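You operate a simulated robot arm through the tools that you are given. There is no shell and no other tool.

You are at the controls of a simulated robot arm. One attempt, no reset.

TASK
Press the black rubber ring flush into housing 75 with the white plug.
Fine: set the depth dial to 13; let the lever back up; leave the plug on it, table in and guard shut; the other rings and housings, grey plug and bearings stay.
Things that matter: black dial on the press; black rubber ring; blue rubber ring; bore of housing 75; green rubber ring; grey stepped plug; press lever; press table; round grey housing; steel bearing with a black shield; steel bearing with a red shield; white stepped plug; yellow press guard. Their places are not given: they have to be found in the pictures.

The check looks at the end state, three seconds after you hand in, the way a careful person would. Anything else that was tipped, shoved, dropped, spilled or broken makes it a failure.

THE ROBOT
A 7-joint arm with a three-finger gripper, fixed in place. Base frame: the origin is on the floor under the middle of its stand, x ahead of it, y to its left, z up. Units: cm, rad, N and s.
It reaches about 134.2 cm from its shoulder. Its first joint turns from -2.897 to 2.897 rad. Payload 2.69 kg.
Tool frame: the origin (TCP) lies between the finger pads and is the grasp point; the fingertips stand 3 cm ahead of it; z points along the fingers, y is the line along which they close. The gripper opens to 12.8 cm; its body begins 11.7 cm behind the TCP.
Orientation is told as [roll, pitch, yaw] about the base's x, y, z axes, in that order, counted from this pose: with the fingers straight down and closing along the base's y, the tool's x points along the base's -x, its y along +y and its z along -z.

THE INTERFACE
- The arm moves only by the tool move_arm. Its argument "series" is a list of rows, each a list of 3 entries, a list of its own where there are three numbers: the shift along the base's x, y, z in cm, then the turn, a rotation vector about the base's x, y, z in rad, then the opening, from 0 (shut) to 1 (fully open). In form: [[[dx, dy, dz], [ax, ay, az], claw], ...]. A call has 1 to 20 rows; each row shifts and turns the commanded pose from where the row before left it. Each row takes 0.2 s and may step no farther than 5 cm and 0.15 rad from the row before; otherwise, or with a gripper value out of range, the whole call is refused. Where a pose cannot be reached the arm comes as near as it can. A force on the tool above 90 N (or 10 N above the force at the start of the call, whichever is more), or a blocked arm, ends the call early, and 0.2 s more pass. The fingers move at their own pace (about 12.7 cm/s each) and stop on an object; they squeeze with about 34 N. The grip force told is the motor's: it shows also when the fingers shut on nothing. Time passes only in rows, and 0.2 s behind the last, so rows that do not move let the fingers close. The reply holds the time, the measured pose of the TCP, the force on the tool along the base axes, the opening and the grip force, in the units named above and with some noise, with the torque about the TCP (base axes, N m) and any sound that the robot's microphone picked up.
- Cameras (640 x 400 px; columns grow to the right, rows downward): "scene" is fixed at [5.34, 49.92, 142.07]; the picture's right is [0.27, -0.96, 0.00], its down [0.42, 0.12, -0.90] and it looks along [0.87, 0.24, 0.44] (base axes); focal length 214 px, centre (320, 200). "wrist" rides on the gripper at [5.8, 5.4, -13.1] in the tool frame; the picture's right is [-0.68, 0.74, 0.00], its down [-0.62, -0.57, -0.55] and it looks along [-0.40, -0.37, 0.84] (tool axes); focal length 234 px, centre (320, 200).
- grab_frame(camera): a new picture of that camera. The clock stands still meanwhile.
- raise_lower(by): moves the trunk up (or, below 0, down) by that many cm; the arm rides with it, the base frame stays. It gives what a move gives, with no picture.
- measure_at(camera, pixels): for up to 12 pixels [column, row] of the newest picture of that camera ("zoom" is the newest enlarged one), the place [x, y, z] in the base frame of the surface seen there, good to about 0.3 cm, but the place of the scene camera against the robot may be out by one fixed shift of up to 1.2 cm in any direction. The clock stands still meanwhile.
- enlarge(camera, box): a new picture of the part [left, top, right, bottom] of that camera's present view, enlarged. The clock stands still meanwhile.
- close_job(): hands the job in; it is judged then, once.

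Leave the gripper open and the arm clear of the work at the hand-in unless told otherwise.

The tools are called after "Call:" as name(argument=value, ...) on one line, values as JSON. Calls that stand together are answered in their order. move_arm: Moves the arm, as the interface text tells. Its arguments: {"type":"object","properties":{"series":{"type":"array","items":{"type":"array"}}},"required":["series"]} The other tools are called the same way: raise_lower (by) moves the trunk up or down; grab_frame (camera) takes a picture; measure_at (camera, pixels) gives the place of the surface under pixels of a picture; enlarge (camera, box) takes an enlarged picture of a part of a camera's view; close_job () hands the job in.

At the start:

```text
time_s: 0.0
tool_pos: [26.5, 52.73, 157.02]
orientation: [-0.002, -0.001, 0.0]
wrist_force: [1.3, 0.6, 0.0]
wrist_torque: [-0.02, 0.01, -0.01]
grip_width: 12.82
finger_force: 0.2
trunk travel left (down, up): [-27.5, 7.5]
```

scene: 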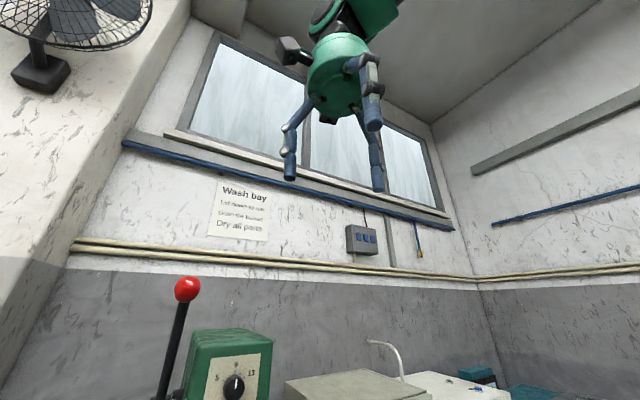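
wrist: 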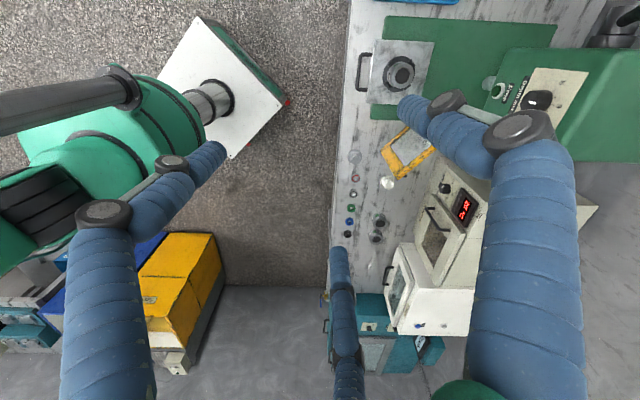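

I see the bench in the wrist picture: the press (green, with a plate near (400,72)), small parts around (350,160)-(380,240), a white device with a display. I'll take enlarged pictures of those parts first.

Call:
enlarge(camera="wrist", box=[330, 130, 430, 250])

Call:
enlarge(camera="scene", box=[140, 260, 340, 400])

```text
3.33 times, centred on (380, 190) of wrist
```

zoom: 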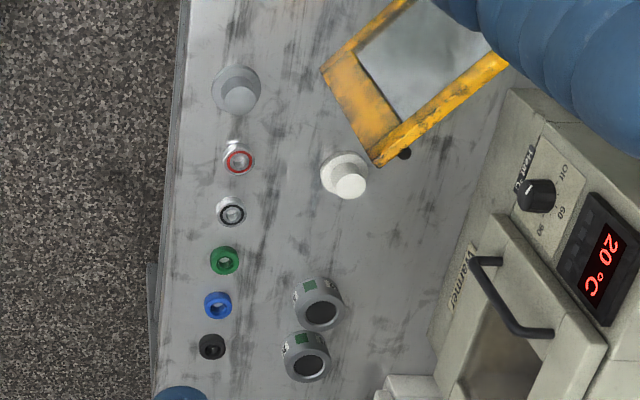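

```text
2.86 times, centred on (240, 330) of scene
```

zoom: 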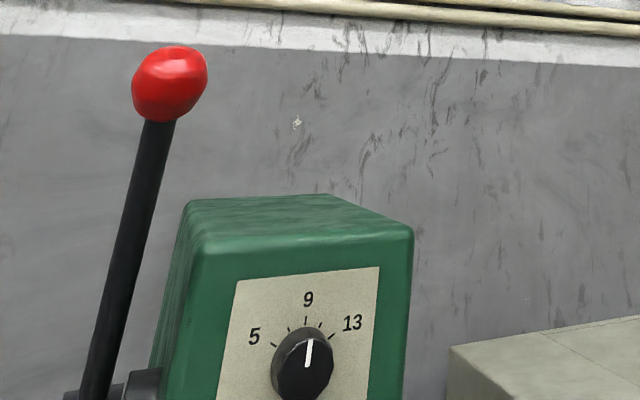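

Small parts are now visible: a grey plug, a red-shield bearing, a black-shield bearing, green, blue and black rings in a row, a white plug near the guard, and two housings. The dial points to about 9. I'll measure the places in the wrist picture and enlarge the press region.

Call:
measure_at(camera="wrist", pixels=[[356, 157], [353, 178], [352, 193], [351, 208], [349, 221], [347, 234], [388, 185], [380, 224], [376, 239], [400, 72], [375, 100], [430, 45]])

Call:
enlarge(camera="wrist", box=[340, 0, 500, 100])

Call:
enlarge(camera="wrist", box=[360, 210, 400, 250])

```text
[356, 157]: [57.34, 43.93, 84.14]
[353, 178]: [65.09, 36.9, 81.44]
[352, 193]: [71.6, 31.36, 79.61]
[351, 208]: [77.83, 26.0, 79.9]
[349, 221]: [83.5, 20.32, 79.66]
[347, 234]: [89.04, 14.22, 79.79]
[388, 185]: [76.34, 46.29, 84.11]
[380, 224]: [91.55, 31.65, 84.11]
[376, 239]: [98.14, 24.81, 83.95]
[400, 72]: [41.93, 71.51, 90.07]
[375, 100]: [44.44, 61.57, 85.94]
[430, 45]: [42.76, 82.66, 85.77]
```

```text
4.00 times, centred on (420, 50) of wrist
```

zoom: 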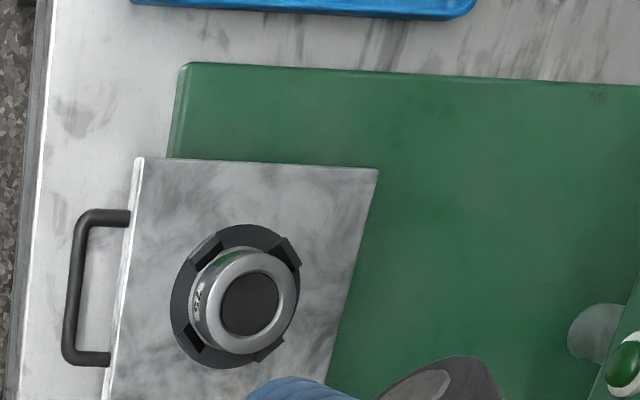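

```text
10.00 times, centred on (380, 230) of wrist
```

zoom: 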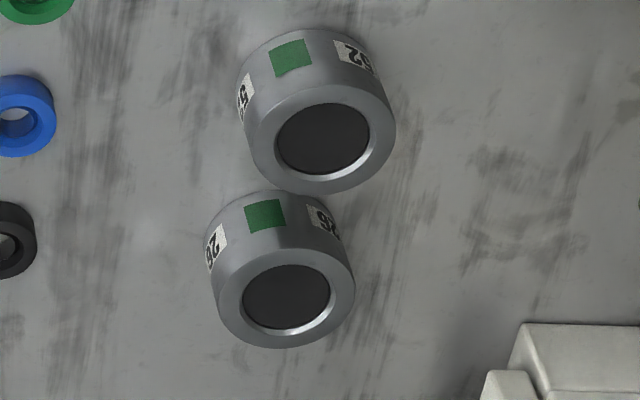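

The housing in the press table's nest carries a label; I'll enlarge it strongly to read the number, and look at the press head and buttons too.

Call:
enlarge(camera="wrist", box=[380, 52, 420, 95])

Call:
enlarge(camera="wrist", box=[470, 30, 640, 140])

Call:
enlarge(camera="wrist", box=[370, 110, 450, 190])

```text
9.30 times, centred on (400, 74) of wrist
```

zoom: 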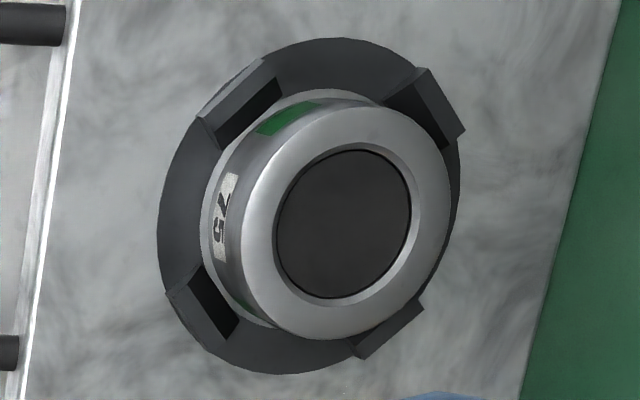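

```text
3.64 times, centred on (555, 85) of wrist
```

zoom: 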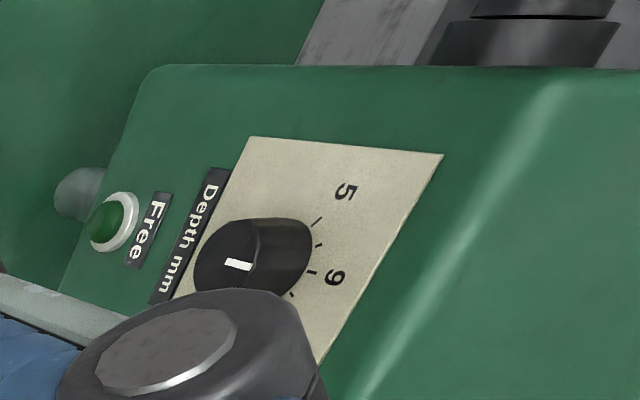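

```text
5.00 times, centred on (410, 150) of wrist
```

zoom: 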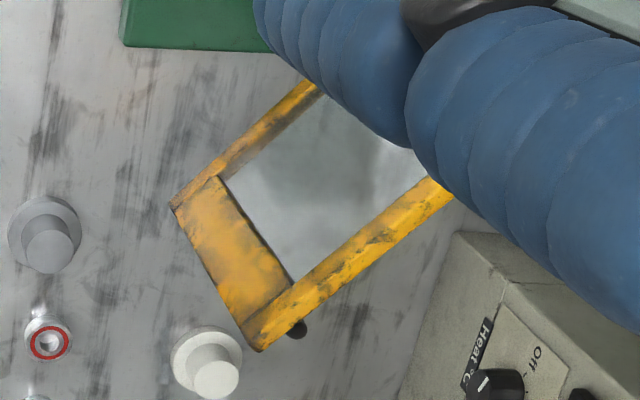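

Housing 75 is already sitting in the nest on the pulled-out press table (label "75" seen). The press head has a "Depth mm" dial and a green "Free" lamp. I'll measure the dial, lever ball and press points in the scene and wrist views.

Call:
measure_at(camera="scene", pixels=[[187, 290], [180, 320], [165, 390], [233, 385], [222, 398], [258, 372], [245, 350], [272, 345], [195, 335], [268, 385]])

Call:
measure_at(camera="wrist", pixels=[[538, 100], [530, 97], [500, 90], [515, 60], [560, 70], [620, 40], [620, 60], [385, 158], [405, 150], [362, 72], [357, 88], [560, 150]])

Call:
enlarge(camera="wrist", box=[540, 0, 640, 60])

```text
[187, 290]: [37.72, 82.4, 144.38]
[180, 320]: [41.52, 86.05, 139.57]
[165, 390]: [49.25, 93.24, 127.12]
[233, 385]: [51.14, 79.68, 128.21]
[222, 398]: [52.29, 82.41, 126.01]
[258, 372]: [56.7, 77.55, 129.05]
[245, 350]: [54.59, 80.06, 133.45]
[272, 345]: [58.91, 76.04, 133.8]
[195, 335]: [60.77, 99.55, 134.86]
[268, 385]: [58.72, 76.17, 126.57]
```

```text
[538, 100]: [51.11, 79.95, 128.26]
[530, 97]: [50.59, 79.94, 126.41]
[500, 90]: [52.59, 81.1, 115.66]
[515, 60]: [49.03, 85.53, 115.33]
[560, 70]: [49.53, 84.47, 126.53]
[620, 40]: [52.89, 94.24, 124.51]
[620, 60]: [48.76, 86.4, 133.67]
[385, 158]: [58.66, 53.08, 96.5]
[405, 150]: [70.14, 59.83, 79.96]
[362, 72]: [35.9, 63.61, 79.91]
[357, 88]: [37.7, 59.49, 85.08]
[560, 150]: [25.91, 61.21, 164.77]
```

```text
6.40 times, centred on (590, 30) of wrist
```

zoom: 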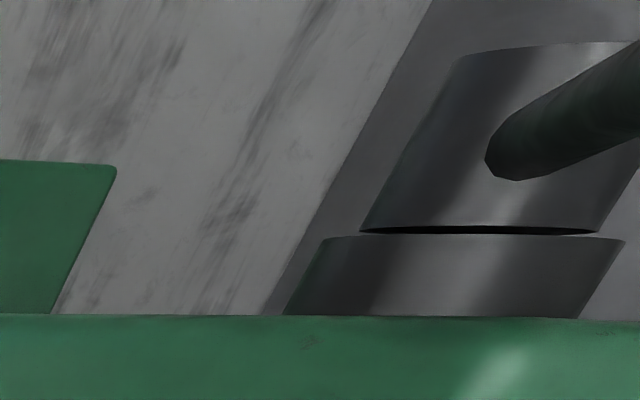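

The dial sits at about (51, 80, 128) facing toward (-x,-y); the lever ball is at about (38, 82, 144). Before moving I'll measure the guard and the warmer so I can stay clear of them.

Call:
measure_at(camera="wrist", pixels=[[384, 151], [395, 178], [430, 155], [411, 128], [403, 177], [397, 160], [400, 250], [430, 290], [450, 180], [460, 310], [420, 350], [480, 180]])

Call:
enlarge(camera="wrist", box=[375, 170, 400, 195])

Call:
enlarge(camera="wrist", box=[345, 145, 370, 170])

Call:
enlarge(camera="wrist", box=[380, 160, 560, 340])

```text
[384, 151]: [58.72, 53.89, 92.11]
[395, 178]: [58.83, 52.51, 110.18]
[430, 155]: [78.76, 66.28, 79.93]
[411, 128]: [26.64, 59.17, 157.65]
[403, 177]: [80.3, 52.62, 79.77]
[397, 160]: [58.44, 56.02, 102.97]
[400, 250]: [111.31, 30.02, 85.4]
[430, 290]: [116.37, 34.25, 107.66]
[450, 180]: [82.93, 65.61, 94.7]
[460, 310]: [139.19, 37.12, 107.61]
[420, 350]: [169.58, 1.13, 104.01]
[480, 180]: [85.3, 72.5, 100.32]
```

```text
16.00 times, centred on (388, 182) of wrist
```

zoom: 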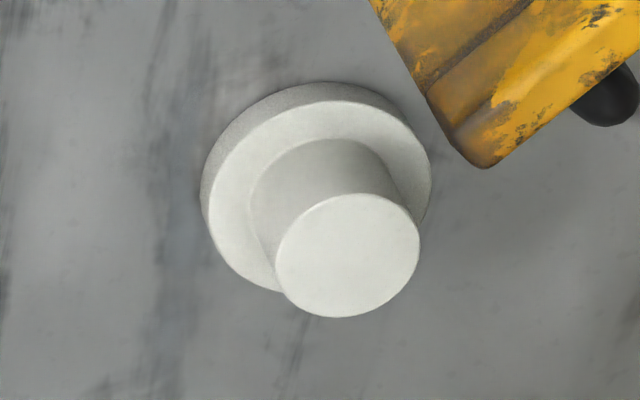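

```text
16.00 times, centred on (358, 158) of wrist
```

zoom: 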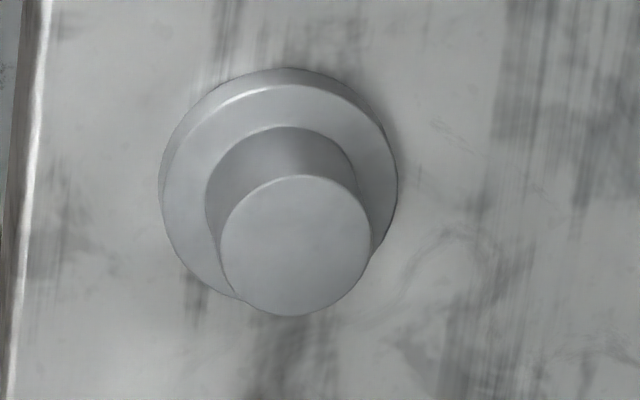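

```text
2.22 times, centred on (470, 250) of wrist
```

zoom: 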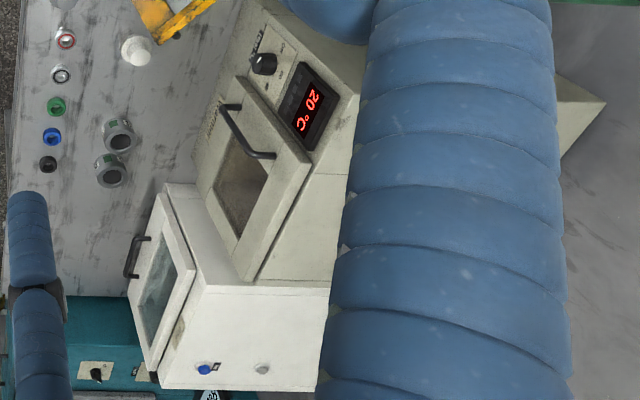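

The white plug stands wide flange down with a narrower boss on top (top about z 84.1; bench at about 79.9). The guard is a vertical door, swung open, with its free edge at about (58.7, 53, 92–110). I'll move the arm over and lower towards the parts, clear of the guard, to look closer.

Call:
move_arm(series=[[[3.6, -0.95, -2.5], [0, 0, 0], 1], [[3.6, -0.95, -2.5], [0, 0, 0], 1], [[3.6, -0.95, -2.5], [0, 0, 0], 1], [[3.6, -0.95, -2.5], [0, 0, 0], 1], [[3.6, -0.95, -2.5], [0, 0, 0], 1], [[3.6, -0.95, -2.5], [0, 0, 0], 1], [[3.6, -0.95, -2.5], [0, 0, 0], 1], [[3.6, -0.95, -2.5], [0, 0, 0], 1], [[3.6, -0.95, -2.5], [0, 0, 0], 1], [[3.6, -0.95, -2.5], [0, 0, 0], 1], [[3.6, -0.95, -2.5], [0, 0, 0], 1], [[3.6, -0.95, -2.5], [0, 0, 0], 1]])

Call:
grab_frame(camera="wrist")

Call:
grab_frame(camera="scene")

```text
time_s: 2.6
tool_pos: [69.67, 41.23, 126.83]
orientation: [0.0, 0.0, 0.001]
wrist_force: [0.4, -0.8, -0.6]
wrist_torque: [0.05, 0.01, 0.01]
grip_width: 12.8
finger_force: 0.0
trunk travel left (down, up): [-27.5, 7.5]
```

```text
taken
```

wrist: 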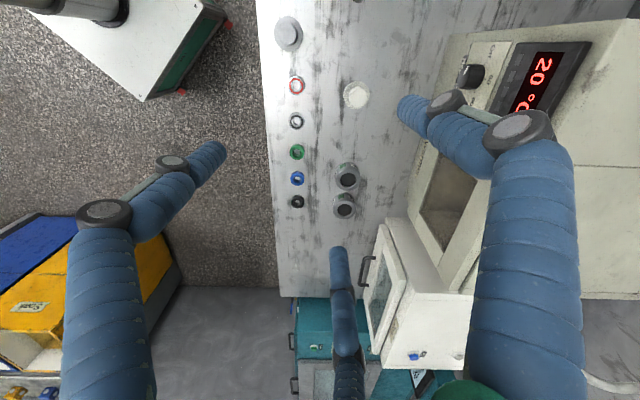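

```text
taken
```

scene: 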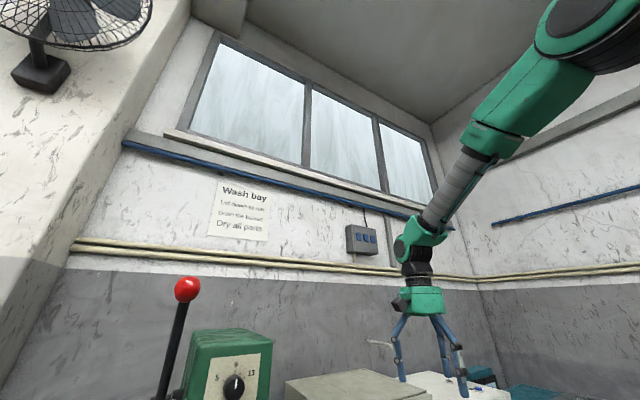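

Closer now. I'll measure each part's place and enlarge the ring, plug and housings.

Call:
enlarge(camera="wrist", box=[280, 160, 370, 220])

Call:
measure_at(camera="wrist", pixels=[[297, 201], [302, 201], [297, 206], [297, 196], [292, 201], [356, 95], [360, 100], [345, 104], [310, 220], [348, 181], [344, 210], [347, 165]])

Call:
enlarge(camera="wrist", box=[335, 75, 385, 115])

Call:
enlarge(camera="wrist", box=[285, 190, 309, 210])

```text
6.67 times, centred on (325, 190) of wrist
```

zoom: 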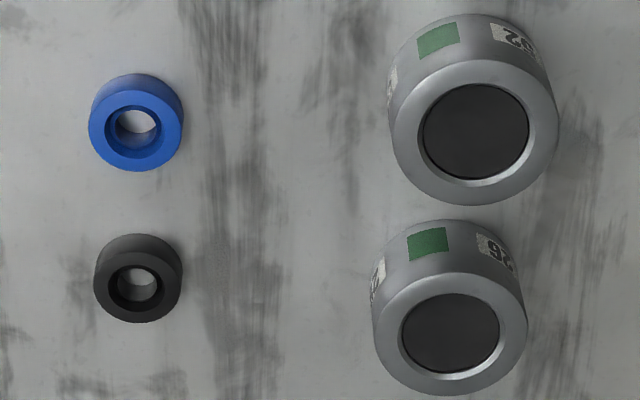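

```text
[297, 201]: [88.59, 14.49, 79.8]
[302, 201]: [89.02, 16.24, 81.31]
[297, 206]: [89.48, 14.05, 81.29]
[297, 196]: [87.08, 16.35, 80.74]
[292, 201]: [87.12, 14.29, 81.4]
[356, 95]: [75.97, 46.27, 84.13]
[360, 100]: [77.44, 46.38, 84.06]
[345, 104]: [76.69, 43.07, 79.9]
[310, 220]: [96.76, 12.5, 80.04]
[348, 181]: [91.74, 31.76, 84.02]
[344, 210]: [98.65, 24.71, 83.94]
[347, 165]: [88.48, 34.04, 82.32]
```

```text
10.00 times, centred on (360, 95) of wrist
```

zoom: 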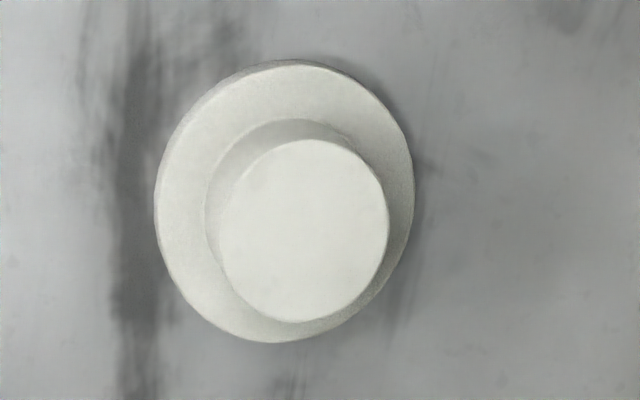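

```text
16.00 times, centred on (297, 200) of wrist
```

zoom: 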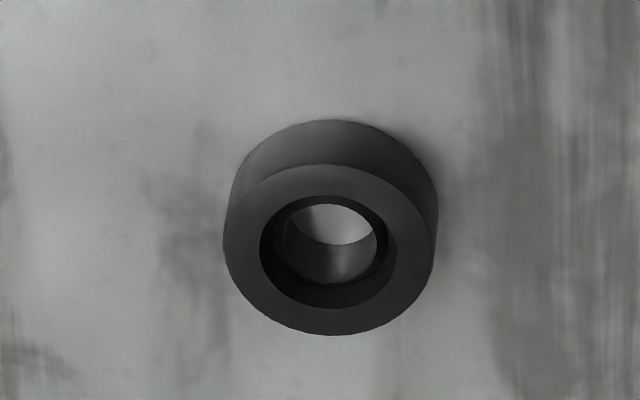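

The black ring: centre about (88.4, 15.0), top at z≈81.3, OD ≈4 cm. The white plug: centre about (75.9, 45.9), top z≈84.1. The spare housings are 62-ish and 26, so 75 is the one in the press. Next I'll shut the fingers in free air to see how they meet, then open to half.

Call:
move_arm(series=[[[0, 0, 0], [0, 0, 0], 0], [[0, 0, 0], [0, 0, 0], 0], [[0, 0, 0], [0, 0, 0], 0], [[0, 0, 0], [0, 0, 0], 0]])

Call:
grab_frame(camera="wrist")

Call:
enlarge(camera="scene", box=[360, 270, 500, 400])

```text
time_s: 3.6
tool_pos: [69.62, 41.16, 126.94]
orientation: [-0.001, 0.001, 0.0]
wrist_force: [-0.5, -0.8, 0.0]
wrist_torque: [0.02, -0.02, 0.03]
grip_width: 0.2
finger_force: 31.6
trunk travel left (down, up): [-27.5, 7.5]
```

```text
taken
```

wrist: 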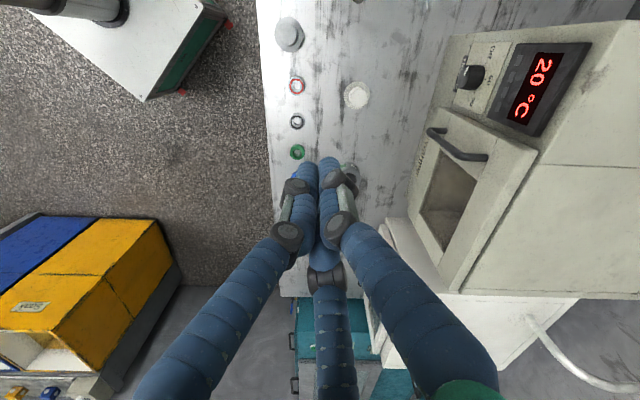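

```text
3.08 times, centred on (430, 335) of scene
```

zoom: 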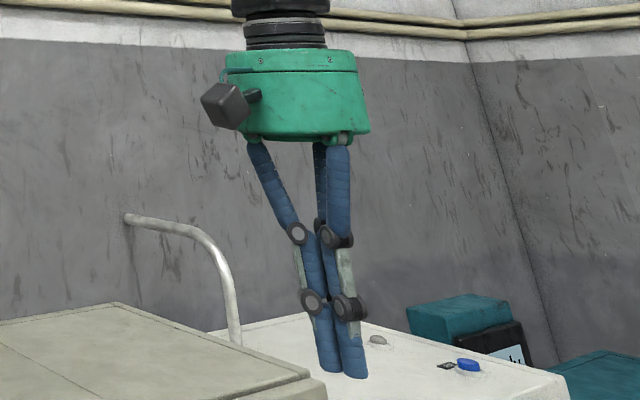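

The three fingers close symmetrically toward the centre (120° apart), so they will centre round parts. Now I'll move to the front of the press with a quarter turn of yaw, open fingers, so the camera looks toward the press.

Call:
move_arm(series=[[[-3.3, 0.73, 0.6], [0, 0, 0.131], 1], [[-3.3, 0.73, 0.6], [0, 0, 0.131], 1], [[-3.3, 0.73, 0.6], [0, 0, 0.131], 1], [[-3.3, 0.73, 0.6], [0, 0, 0.131], 1], [[-3.3, 0.73, 0.6], [0, 0, 0.131], 1], [[-3.3, 0.73, 0.6], [0, 0, 0.131], 1], [[-3.3, 0.73, 0.6], [0, 0, 0.131], 1], [[-3.3, 0.73, 0.6], [0, 0, 0.131], 1], [[-3.3, 0.73, 0.6], [0, 0, 0.131], 1], [[-3.3, 0.73, 0.6], [0, 0, 0.131], 1], [[-3.3, 0.73, 0.6], [0, 0, 0.131], 1], [[-3.3, 0.73, 0.6], [0, 0, 0.131], 1]])

Call:
grab_frame(camera="wrist")

```text
time_s: 6.2
tool_pos: [30.13, 50.1, 134.23]
orientation: [0.0, 0.001, 1.575]
wrist_force: [0.6, 0.0, 0.8]
wrist_torque: [0.03, 0.02, 0.0]
grip_width: 12.79
finger_force: 0.2
trunk travel left (down, up): [-27.5, 7.5]
```

```text
taken
```

wrist: 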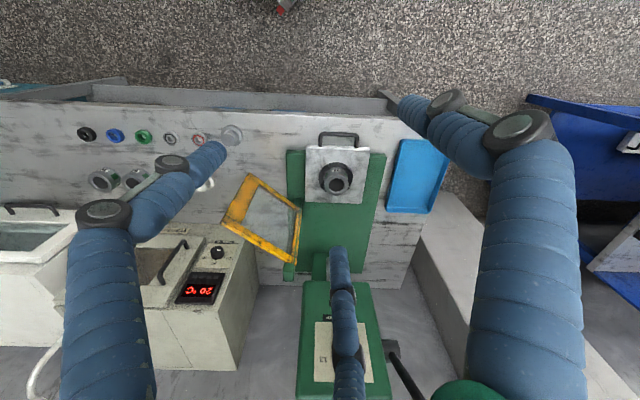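

Good view: the press from the front (upside down in the picture). Table with handle at (340,145), guard at (262,220) swung open, press head at (340,330), lever at (400,375). I'll enlarge and measure.

Call:
enlarge(camera="wrist", box=[210, 120, 410, 290])

Call:
measure_at(camera="wrist", pixels=[[250, 178], [226, 222], [300, 208], [295, 258], [288, 272], [275, 240], [338, 150], [322, 145], [358, 145], [340, 135], [310, 200], [368, 200]])

Call:
enlarge(camera="wrist", box=[290, 240, 440, 400])

```text
2.35 times, centred on (310, 205) of wrist
```

zoom: 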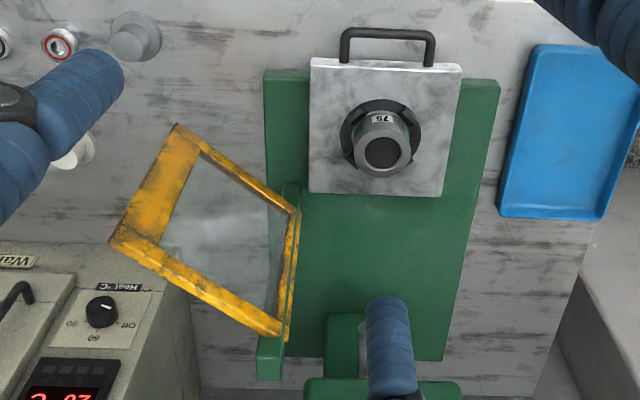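

```text
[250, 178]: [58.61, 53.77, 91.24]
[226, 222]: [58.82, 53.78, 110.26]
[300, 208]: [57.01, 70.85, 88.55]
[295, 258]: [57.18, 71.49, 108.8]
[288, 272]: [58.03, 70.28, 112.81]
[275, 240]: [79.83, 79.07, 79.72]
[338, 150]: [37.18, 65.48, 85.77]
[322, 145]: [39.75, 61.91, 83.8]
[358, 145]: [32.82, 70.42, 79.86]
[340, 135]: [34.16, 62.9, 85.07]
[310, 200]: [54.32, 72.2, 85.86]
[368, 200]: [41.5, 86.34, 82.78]
```

```text
2.50 times, centred on (365, 320) of wrist
```

zoom: 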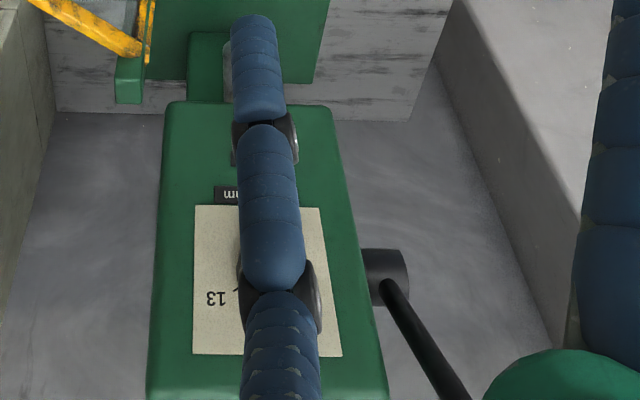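

The guard's hinge post is at about (57.3, 71), its free edge at (58.7, 53.7); shut, it must swing round the front to about (45, 83.5). Table must be slid in first. I'll set the dial first: tilt the hand to point horizontally at the dial along (+x,+y) from about 20 cm in front.

Call:
move_arm(series=[[[0.24, 0.99, -0.5], [0.0926, -0.0926, 0], 1], [[0.24, 0.99, -0.5], [0.0926, -0.0926, 0], 1], [[0.24, 0.99, -0.5], [0.0926, -0.0926, 0], 1], [[0.24, 0.99, -0.5], [0.0926, -0.0926, 0], 1], [[0.24, 0.99, -0.5], [0.0926, -0.0926, 0], 1], [[0.24, 0.99, -0.5], [0.0926, -0.0926, 0], 1], [[0.24, 0.99, -0.5], [0.0926, -0.0926, 0], 1], [[0.24, 0.99, -0.5], [0.0926, -0.0926, 0], 1], [[0.24, 0.99, -0.5], [0.0926, -0.0926, 0], 1], [[0.24, 0.99, -0.5], [0.0926, -0.0926, 0], 1], [[0.24, 0.99, -0.5], [0.0926, -0.0926, 0], 1], [[0.24, 0.99, -0.5], [0.0926, -0.0926, 0], 1]])

Call:
grab_frame(camera="wrist")

Call:
grab_frame(camera="scene")

```text
time_s: 8.8
tool_pos: [33.08, 62.17, 128.15]
orientation: [-1.577, -0.784, 2.362]
wrist_force: [0.2, 0.6, 0.0]
wrist_torque: [-0.01, 0.01, 0.01]
grip_width: 12.79
finger_force: 0.0
trunk travel left (down, up): [-27.5, 7.5]
```

```text
taken
```

wrist: 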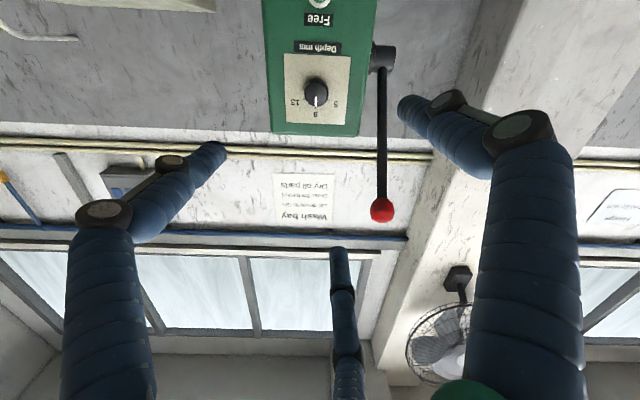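

```text
taken
```

scene: 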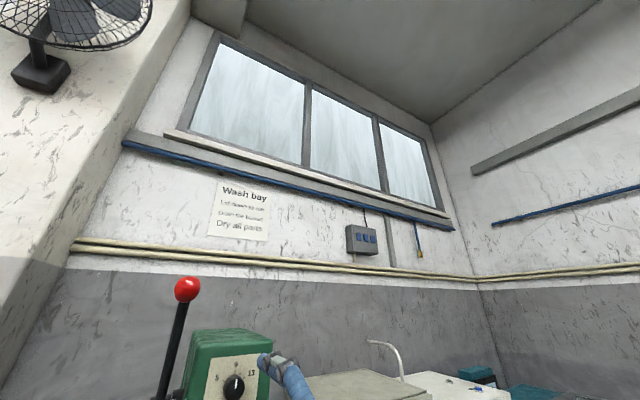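

The hand points at the panel; the dial is at (316,93) with 5, 9, 13 around it (upside down). Enlarge and measure the dial.

Call:
enlarge(camera="wrist", box=[275, 40, 365, 130])

Call:
measure_at(camera="wrist", pixels=[[316, 92], [316, 100], [307, 92], [326, 90], [316, 83], [295, 70], [340, 70], [293, 115], [343, 113], [382, 210], [381, 60], [378, 130]])

Call:
enlarge(camera="scene", box=[180, 330, 280, 400])

```text
4.44 times, centred on (320, 85) of wrist
```

zoom: 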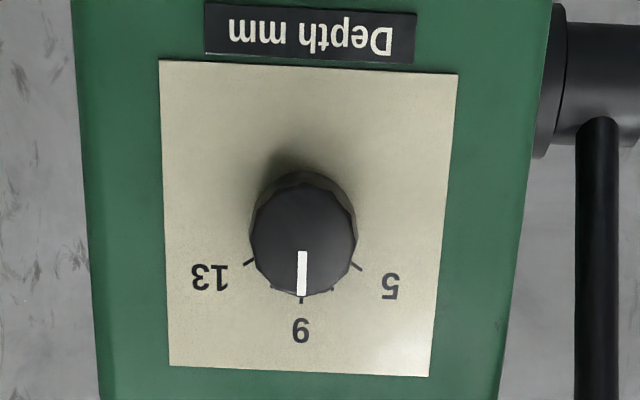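

```text
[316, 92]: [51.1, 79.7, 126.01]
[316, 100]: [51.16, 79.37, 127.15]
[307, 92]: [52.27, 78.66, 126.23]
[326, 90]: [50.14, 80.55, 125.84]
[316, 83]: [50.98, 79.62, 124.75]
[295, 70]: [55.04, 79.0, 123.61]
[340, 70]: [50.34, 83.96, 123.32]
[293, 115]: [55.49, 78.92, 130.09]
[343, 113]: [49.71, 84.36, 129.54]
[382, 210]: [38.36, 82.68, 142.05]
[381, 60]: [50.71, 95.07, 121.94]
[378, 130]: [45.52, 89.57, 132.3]
```

```text
5.71 times, centred on (230, 365) of scene
```

zoom: 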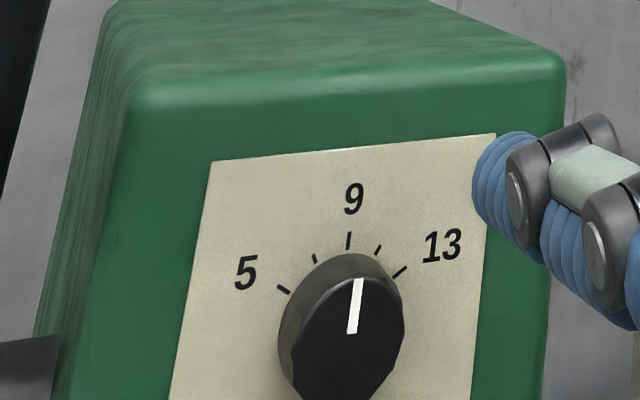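

The pointer is at 9; the 13 mark is about 54° clockwise seen from the front. Knob: front centre ≈ (51.15, 79.65, 126.05), ~3.6 cm across, sticking out ~2.3 cm. I'll approach to about 6 cm short, half open, with a small pre-roll counter-clockwise, and then look.

Call:
move_arm(series=[[[2.78, 2.67, -0.42], [-0.056, -0.056, 0], 0.6], [[2.78, 2.67, -0.42], [-0.056, -0.056, 0], 0.6], [[2.78, 2.67, -0.42], [-0.056, -0.056, 0], 0.6], [[2.78, 2.67, -0.42], [-0.056, -0.056, 0], 0.6], [[2.78, 2.67, -0.42], [-0.056, -0.056, 0], 0.6]])

Call:
grab_frame(camera="wrist")

Call:
grab_frame(camera="scene")

```text
time_s: 10.0
tool_pos: [47.08, 75.37, 126.1]
orientation: [-1.57, -0.386, 2.357]
wrist_force: [-1.2, -0.5, -0.2]
wrist_torque: [0.03, -0.02, 0.02]
grip_width: 7.67
finger_force: 0.0
trunk travel left (down, up): [-27.5, 7.5]
```

```text
taken
```

wrist: 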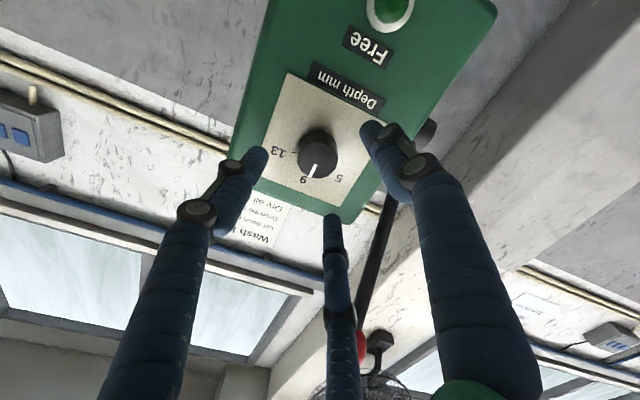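

```text
taken
```

scene: 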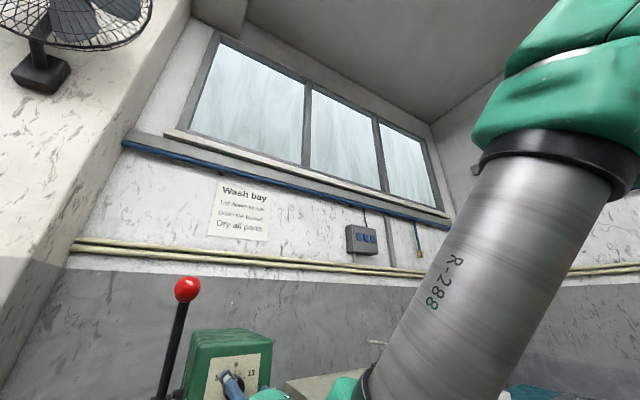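

The fingers ring the knob on the picture. I'll enlarge to check the alignment and measure the knob again.

Call:
enlarge(camera="wrist", box=[240, 90, 400, 230])

Call:
measure_at(camera="wrist", pixels=[[318, 152], [318, 158], [305, 155], [333, 155], [316, 170], [318, 140], [280, 120], [350, 180], [365, 120]])

```text
2.86 times, centred on (320, 160) of wrist
```

zoom: 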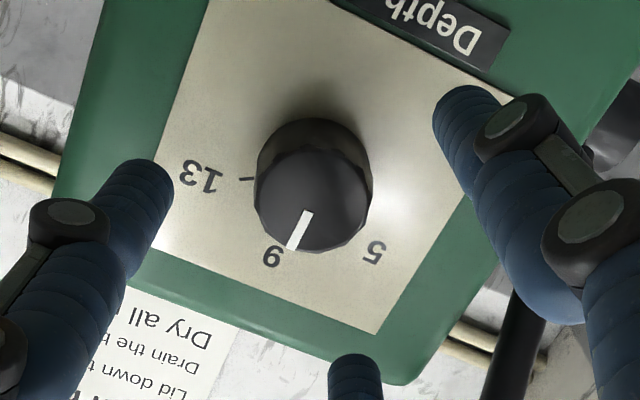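

```text
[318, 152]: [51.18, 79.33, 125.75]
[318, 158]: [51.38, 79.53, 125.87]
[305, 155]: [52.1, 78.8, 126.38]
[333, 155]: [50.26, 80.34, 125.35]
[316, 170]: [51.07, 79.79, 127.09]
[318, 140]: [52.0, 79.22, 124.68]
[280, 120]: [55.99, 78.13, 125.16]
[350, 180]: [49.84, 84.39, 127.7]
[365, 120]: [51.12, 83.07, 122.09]
```

Knob front centre shows at about (317,161), essentially on the tool axis (about 0.2 cm high). I'll advance 4.4 cm along the axis and close on the knob.

Call:
move_arm(series=[[[1.04, 1.04, 0.07], [0, 0, 0], 0.6], [[1.04, 1.04, 0.07], [0, 0, 0], 0.6], [[1.03, 1.03, 0.06], [0, 0, 0], 0.6], [[0, 0, 0], [0, 0, 0], 0.0], [[0, 0, 0], [0, 0, 0], 0.0], [[0, 0, 0], [0, 0, 0], 0.0]])

Call:
grab_frame(camera="wrist")

```text
time_s: 11.4
tool_pos: [50.05, 78.42, 126.48]
orientation: [-1.575, -0.386, 2.357]
wrist_force: [4.4, 0.0, 3.9]
wrist_torque: [0.11, -0.08, -0.13]
grip_width: 3.56
finger_force: 44.5
trunk travel left (down, up): [-27.5, 7.5]
```

```text
taken
```

wrist: 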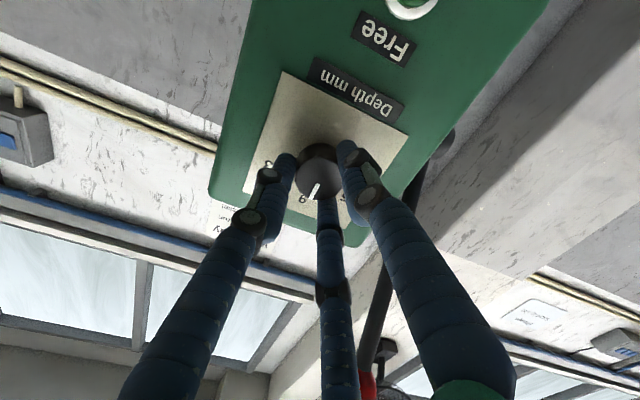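

The fingers hold the knob (3.56 cm wide) with small force. Now I'll roll clockwise (seen from the front) by about 0.94 rad about the dial's axis.

Call:
move_arm(series=[[[0, 0, 0], [0.0833, 0.0833, 0], 0], [[0, 0, 0], [0.0833, 0.0833, 0], 0], [[0, 0, 0], [0.0833, 0.0833, 0], 0], [[0, 0, 0], [0.0833, 0.0833, 0], 0], [[0, 0, 0], [0.0833, 0.0833, 0], 0], [[0, 0, 0], [0.0833, 0.0833, 0], 0], [[0, 0, 0], [0.0833, 0.0833, 0], 0], [[0, 0, 0], [0.0833, 0.0833, 0], 0]])

Call:
grab_frame(camera="wrist")

Call:
enlarge(camera="wrist", box=[260, 100, 380, 220])

```text
time_s: 13.2
tool_pos: [50.05, 78.35, 126.59]
orientation: [-1.587, -1.329, 2.371]
wrist_force: [15.3, 0.8, 15.3]
wrist_torque: [0.38, -0.38, -0.45]
grip_width: 3.58
finger_force: 44.7
trunk travel left (down, up): [-27.5, 7.5]
```

```text
taken
```

wrist: 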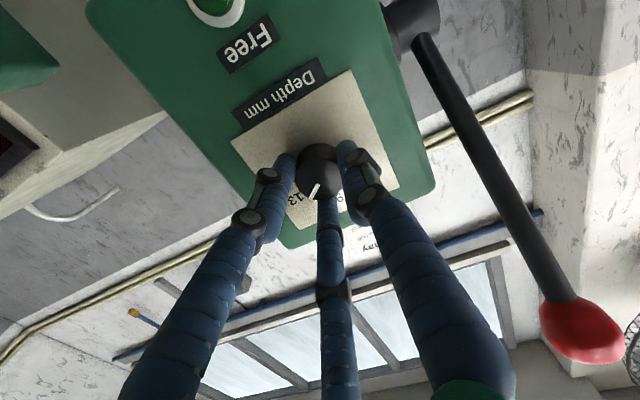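

```text
3.33 times, centred on (320, 160) of wrist
```

zoom: 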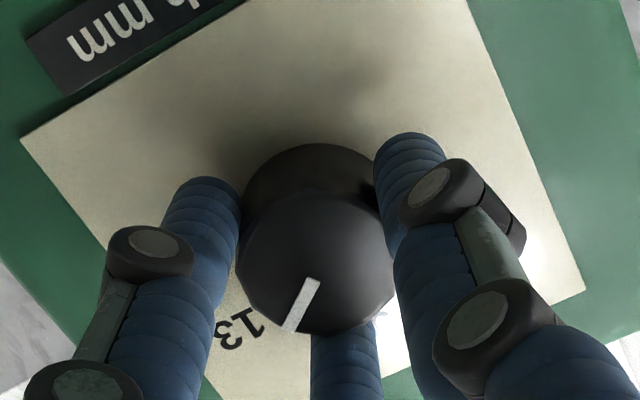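

The pointer has moved with the hand and stands near 13. I'll open the fingers and back off a bit to read it.

Call:
move_arm(series=[[[0, 0, 0], [0, 0, 0], 0.6], [[0, 0, 0], [0, 0, 0], 0.6], [[-1.5, -1.5, 0], [0, 0, 0], 0.6], [[-1.5, -1.5, 0], [0, 0, 0], 0.6], [[-1.5, -1.5, 0], [0, 0, 0], 0.6]])

Call:
enlarge(camera="wrist", box=[260, 90, 380, 210])

Call:
enlarge(camera="scene", box=[180, 330, 280, 400])

```text
time_s: 14.4
tool_pos: [45.29, 73.99, 126.34]
orientation: [-1.578, -1.329, 2.362]
wrist_force: [0.4, 1.1, 0.3]
wrist_torque: [-0.01, 0.0, 0.0]
grip_width: 7.68
finger_force: 0.0
trunk travel left (down, up): [-27.5, 7.5]
```

```text
3.33 times, centred on (320, 150) of wrist
```

zoom: 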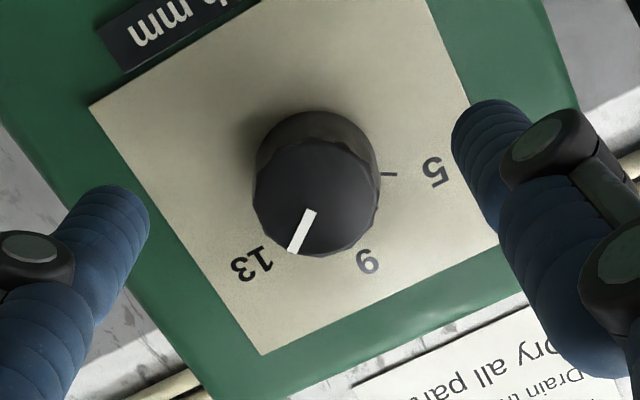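

```text
5.71 times, centred on (230, 365) of scene
```

zoom: 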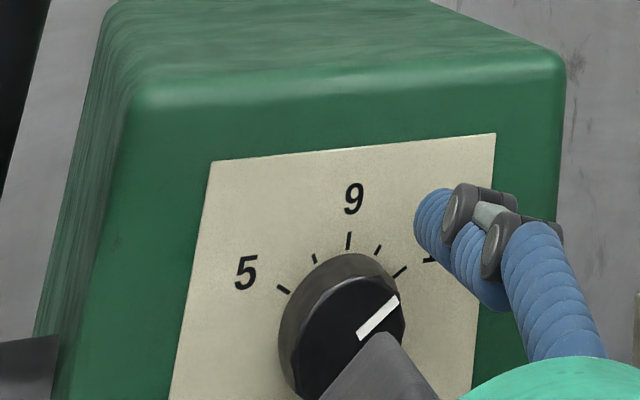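

I need a cleaner reading. I'll back straight off along the axis and roll back so the camera is squarely below, then enlarge the dial.

Call:
move_arm(series=[[[-2.4, -2.4, 0], [-0.08, -0.08, 0], 0.8], [[-2.4, -2.4, 0], [-0.08, -0.08, 0], 0.8], [[-2.4, -2.4, 0], [-0.08, -0.08, 0], 0.8], [[-2.4, -2.4, 0], [-0.08, -0.08, 0], 0.8], [[-2.4, -2.4, 0.5], [-0.065, -0.065, 0], 0.8]])

Call:
enlarge(camera="wrist", box=[290, 70, 345, 125])

Call:
enlarge(camera="scene", box=[215, 350, 275, 400])

```text
time_s: 15.6
tool_pos: [33.13, 62.0, 126.97]
orientation: [-1.575, -0.784, 2.358]
wrist_force: [-0.2, 0.5, 0.3]
wrist_torque: [0.0, 0.02, -0.02]
grip_width: 10.24
finger_force: 0.1
trunk travel left (down, up): [-27.5, 7.5]
```

```text
7.27 times, centred on (318, 98) of wrist
```

zoom: 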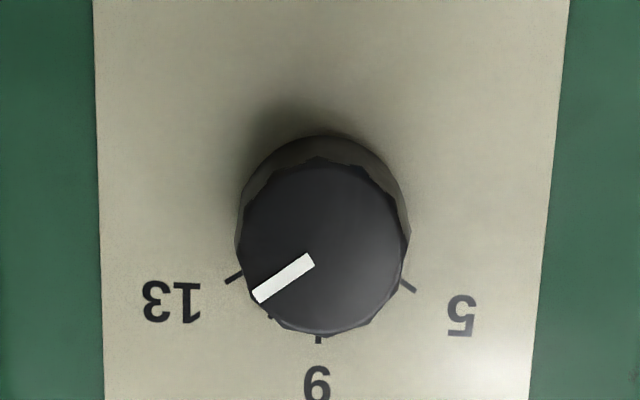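

```text
8.00 times, centred on (245, 375) of scene
```

zoom: 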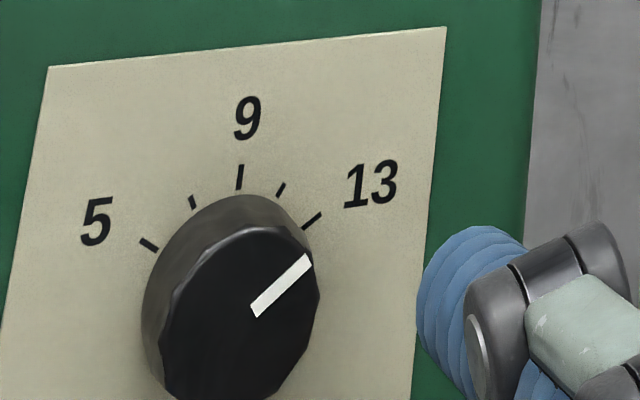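

The pointer is close but I estimate the 13 mark at ~58–60° from 9, and the pointer at ~54–55°. I'll point the camera squarely at the dial from nearer to read it accurately.

Call:
move_arm(series=[[[1.8, 1.72, -0.1], [-0.0806, 0.0806, 0], 1], [[1.8, 1.72, -0.1], [-0.0806, 0.0806, 0], 1], [[1.8, 1.72, -0.1], [-0.0806, 0.0806, 0], 1], [[1.8, 1.72, -0.1], [-0.0806, 0.0806, 0], 1], [[1.8, 1.72, -0.1], [-0.0806, 0.0806, 0], 1]])

Call:
grab_frame(camera="wrist")

Call:
enlarge(camera="wrist", box=[280, 160, 360, 240])

```text
time_s: 16.8
tool_pos: [42.46, 70.52, 126.3]
orientation: [-0.835, -0.637, 1.862]
wrist_force: [-1.1, 0.9, -0.2]
wrist_torque: [0.03, -0.01, -0.02]
grip_width: 12.79
finger_force: 0.1
trunk travel left (down, up): [-27.5, 7.5]
```

```text
taken
```

wrist: 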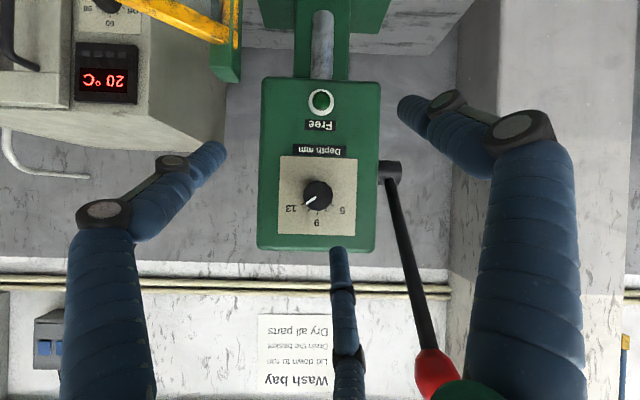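

```text
5.00 times, centred on (320, 200) of wrist
```

zoom: 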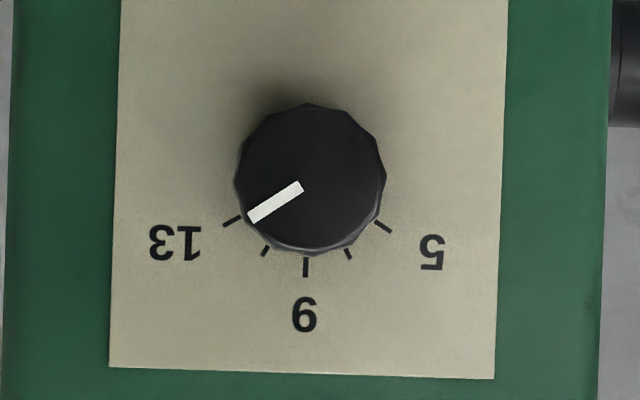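

Square-on view: marks lie at ±60° (5 and 13), and the pointer stands about 4° short of 13. I'll measure the knob again for a well-centred re-grip and turn it that bit more.

Call:
measure_at(camera="wrist", pixels=[[318, 196], [318, 184], [318, 208], [306, 196], [330, 196], [290, 170], [345, 170], [293, 225], [343, 225], [322, 40], [322, 70], [237, 60]])

Call:
enlarge(camera="wrist", box=[380, 330, 520, 400])

```text
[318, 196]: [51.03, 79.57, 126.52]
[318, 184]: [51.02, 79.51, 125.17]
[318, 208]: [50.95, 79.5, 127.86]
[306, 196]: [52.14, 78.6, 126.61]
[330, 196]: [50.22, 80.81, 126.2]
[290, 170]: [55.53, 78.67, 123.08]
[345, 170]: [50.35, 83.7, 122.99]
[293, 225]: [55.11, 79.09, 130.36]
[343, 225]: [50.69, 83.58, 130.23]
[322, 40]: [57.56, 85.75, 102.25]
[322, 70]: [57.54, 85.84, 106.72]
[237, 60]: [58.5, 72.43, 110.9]
```

```text
4.57 times, centred on (450, 365) of wrist
```

zoom: 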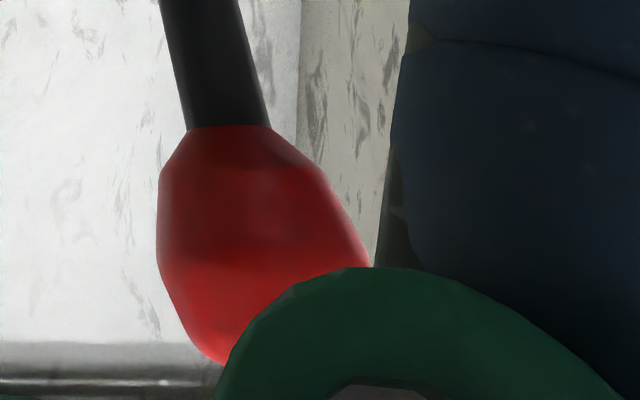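

Knob centre now measured (51.03, 79.57, 126.5). I'll back off the way I came, level the hand, and approach again centred on the knob, then grip.

Call:
move_arm(series=[[[-1.8, -1.72, 0.1], [0.0806, -0.0806, 0], 0.6], [[-1.8, -1.72, 0.1], [0.0806, -0.0806, 0], 0.6], [[-1.8, -1.72, 0.1], [0.0806, -0.0806, 0], 0.6], [[-1.8, -1.72, 0.1], [0.0806, -0.0806, 0], 0.6], [[-1.8, -1.72, 0.1], [0.0806, -0.0806, 0], 0.6], [[2.773, 2.788, -0.05], [0, 0, 0], 0.6], [[2.773, 2.788, -0.05], [0, 0, 0], 0.6], [[2.773, 2.788, -0.05], [0, 0, 0], 0.6], [[2.773, 2.788, -0.05], [0, 0, 0], 0.6], [[2.773, 2.788, -0.05], [0, 0, 0], 0.6], [[2.773, 2.788, -0.05], [0, 0, 0], 0.6], [[0, 0, 0], [0, 0, 0], 0.6]])

Call:
grab_frame(camera="wrist")

```text
time_s: 19.4
tool_pos: [50.09, 78.76, 126.5]
orientation: [-1.571, -0.786, 2.357]
wrist_force: [0.1, 0.7, 0.4]
wrist_torque: [0.03, -0.01, 0.0]
grip_width: 7.7
finger_force: 0.2
trunk travel left (down, up): [-27.5, 7.5]
```

```text
taken
```

wrist: 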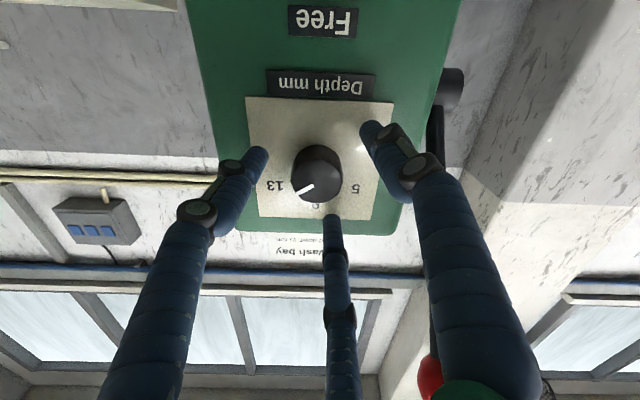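

Fingers are centred round the knob. Close, then roll +0.08 rad clockwise.

Call:
move_arm(series=[[[0, 0, 0], [0, 0, 0], 0], [[0, 0, 0], [0, 0, 0], 0], [[0, 0, 0], [0, 0, 0], 0], [[0, 0, 0], [0.028, 0.028, 0], 0], [[0, 0, 0], [0.028, 0.028, 0], 0], [[0, 0, 0], [0, 0, 0], 0]])

Call:
enlarge(camera="wrist", box=[260, 100, 380, 220])

```text
time_s: 20.8
tool_pos: [50.35, 78.66, 126.42]
orientation: [-1.575, -0.866, 2.357]
wrist_force: [16.1, -13.2, -0.5]
wrist_torque: [-0.37, -0.46, -0.73]
grip_width: 3.59
finger_force: 45.1
trunk travel left (down, up): [-27.5, 7.5]
```

```text
3.33 times, centred on (320, 160) of wrist
```

zoom: 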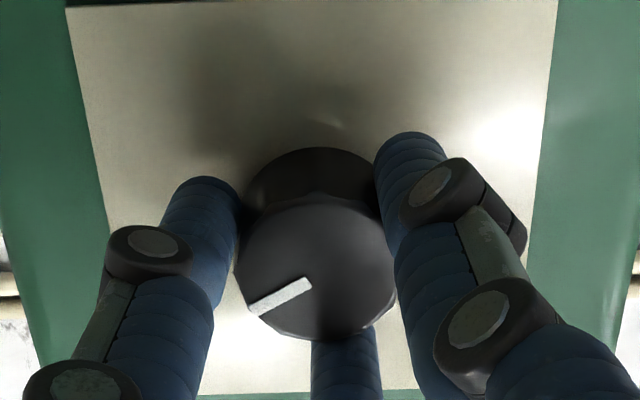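

Now open, back off and look square-on again.

Call:
move_arm(series=[[[0, 0, 0], [0, 0, 0], 0.6], [[0, 0, 0], [0, 0, 0], 0.6], [[-2.773, -2.788, 0.05], [0, 0, 0], 0.6], [[-2.773, -2.788, 0.05], [0, 0, 0], 0.6], [[-2.773, -2.788, 0.05], [0, 0, 0], 0.8], [[-2.773, -2.788, 0.05], [-0.028, -0.028, 0], 0.8], [[-2.773, -2.788, 0.05], [-0.028, -0.028, 0], 0.8], [[-2.773, -2.788, 0.05], [0, 0, 0], 0.8], [[1.8, 1.72, -0.1], [-0.0806, 0.0806, 0], 1], [[1.8, 1.72, -0.1], [-0.0806, 0.0806, 0], 1], [[1.8, 1.72, -0.1], [-0.0806, 0.0806, 0], 1], [[1.8, 1.72, -0.1], [-0.0806, 0.0806, 0], 1], [[1.8, 1.72, -0.1], [-0.0806, 0.0806, 0], 1]])

Call:
enlarge(camera="wrist", box=[280, 160, 360, 240])

Call:
grab_frame(camera="wrist")

```text
time_s: 23.6
tool_pos: [42.49, 70.54, 126.41]
orientation: [-0.833, -0.636, 1.864]
wrist_force: [0.2, 0.2, -0.4]
wrist_torque: [0.01, -0.03, 0.01]
grip_width: 12.77
finger_force: 0.1
trunk travel left (down, up): [-27.5, 7.5]
```

```text
5.00 times, centred on (320, 200) of wrist
```

zoom: 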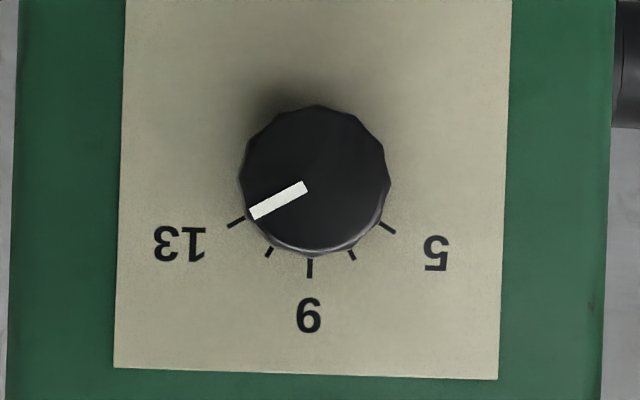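

```text
taken
```

wrist: 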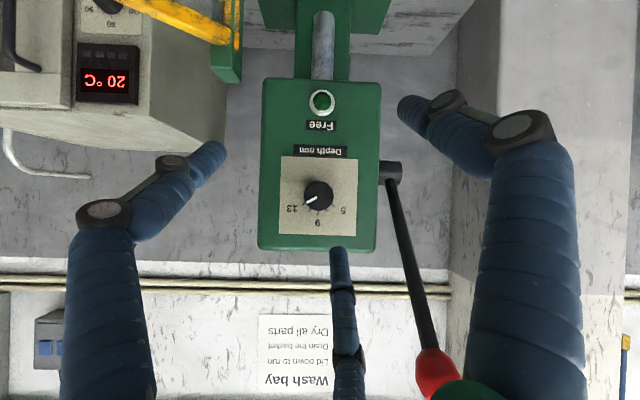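

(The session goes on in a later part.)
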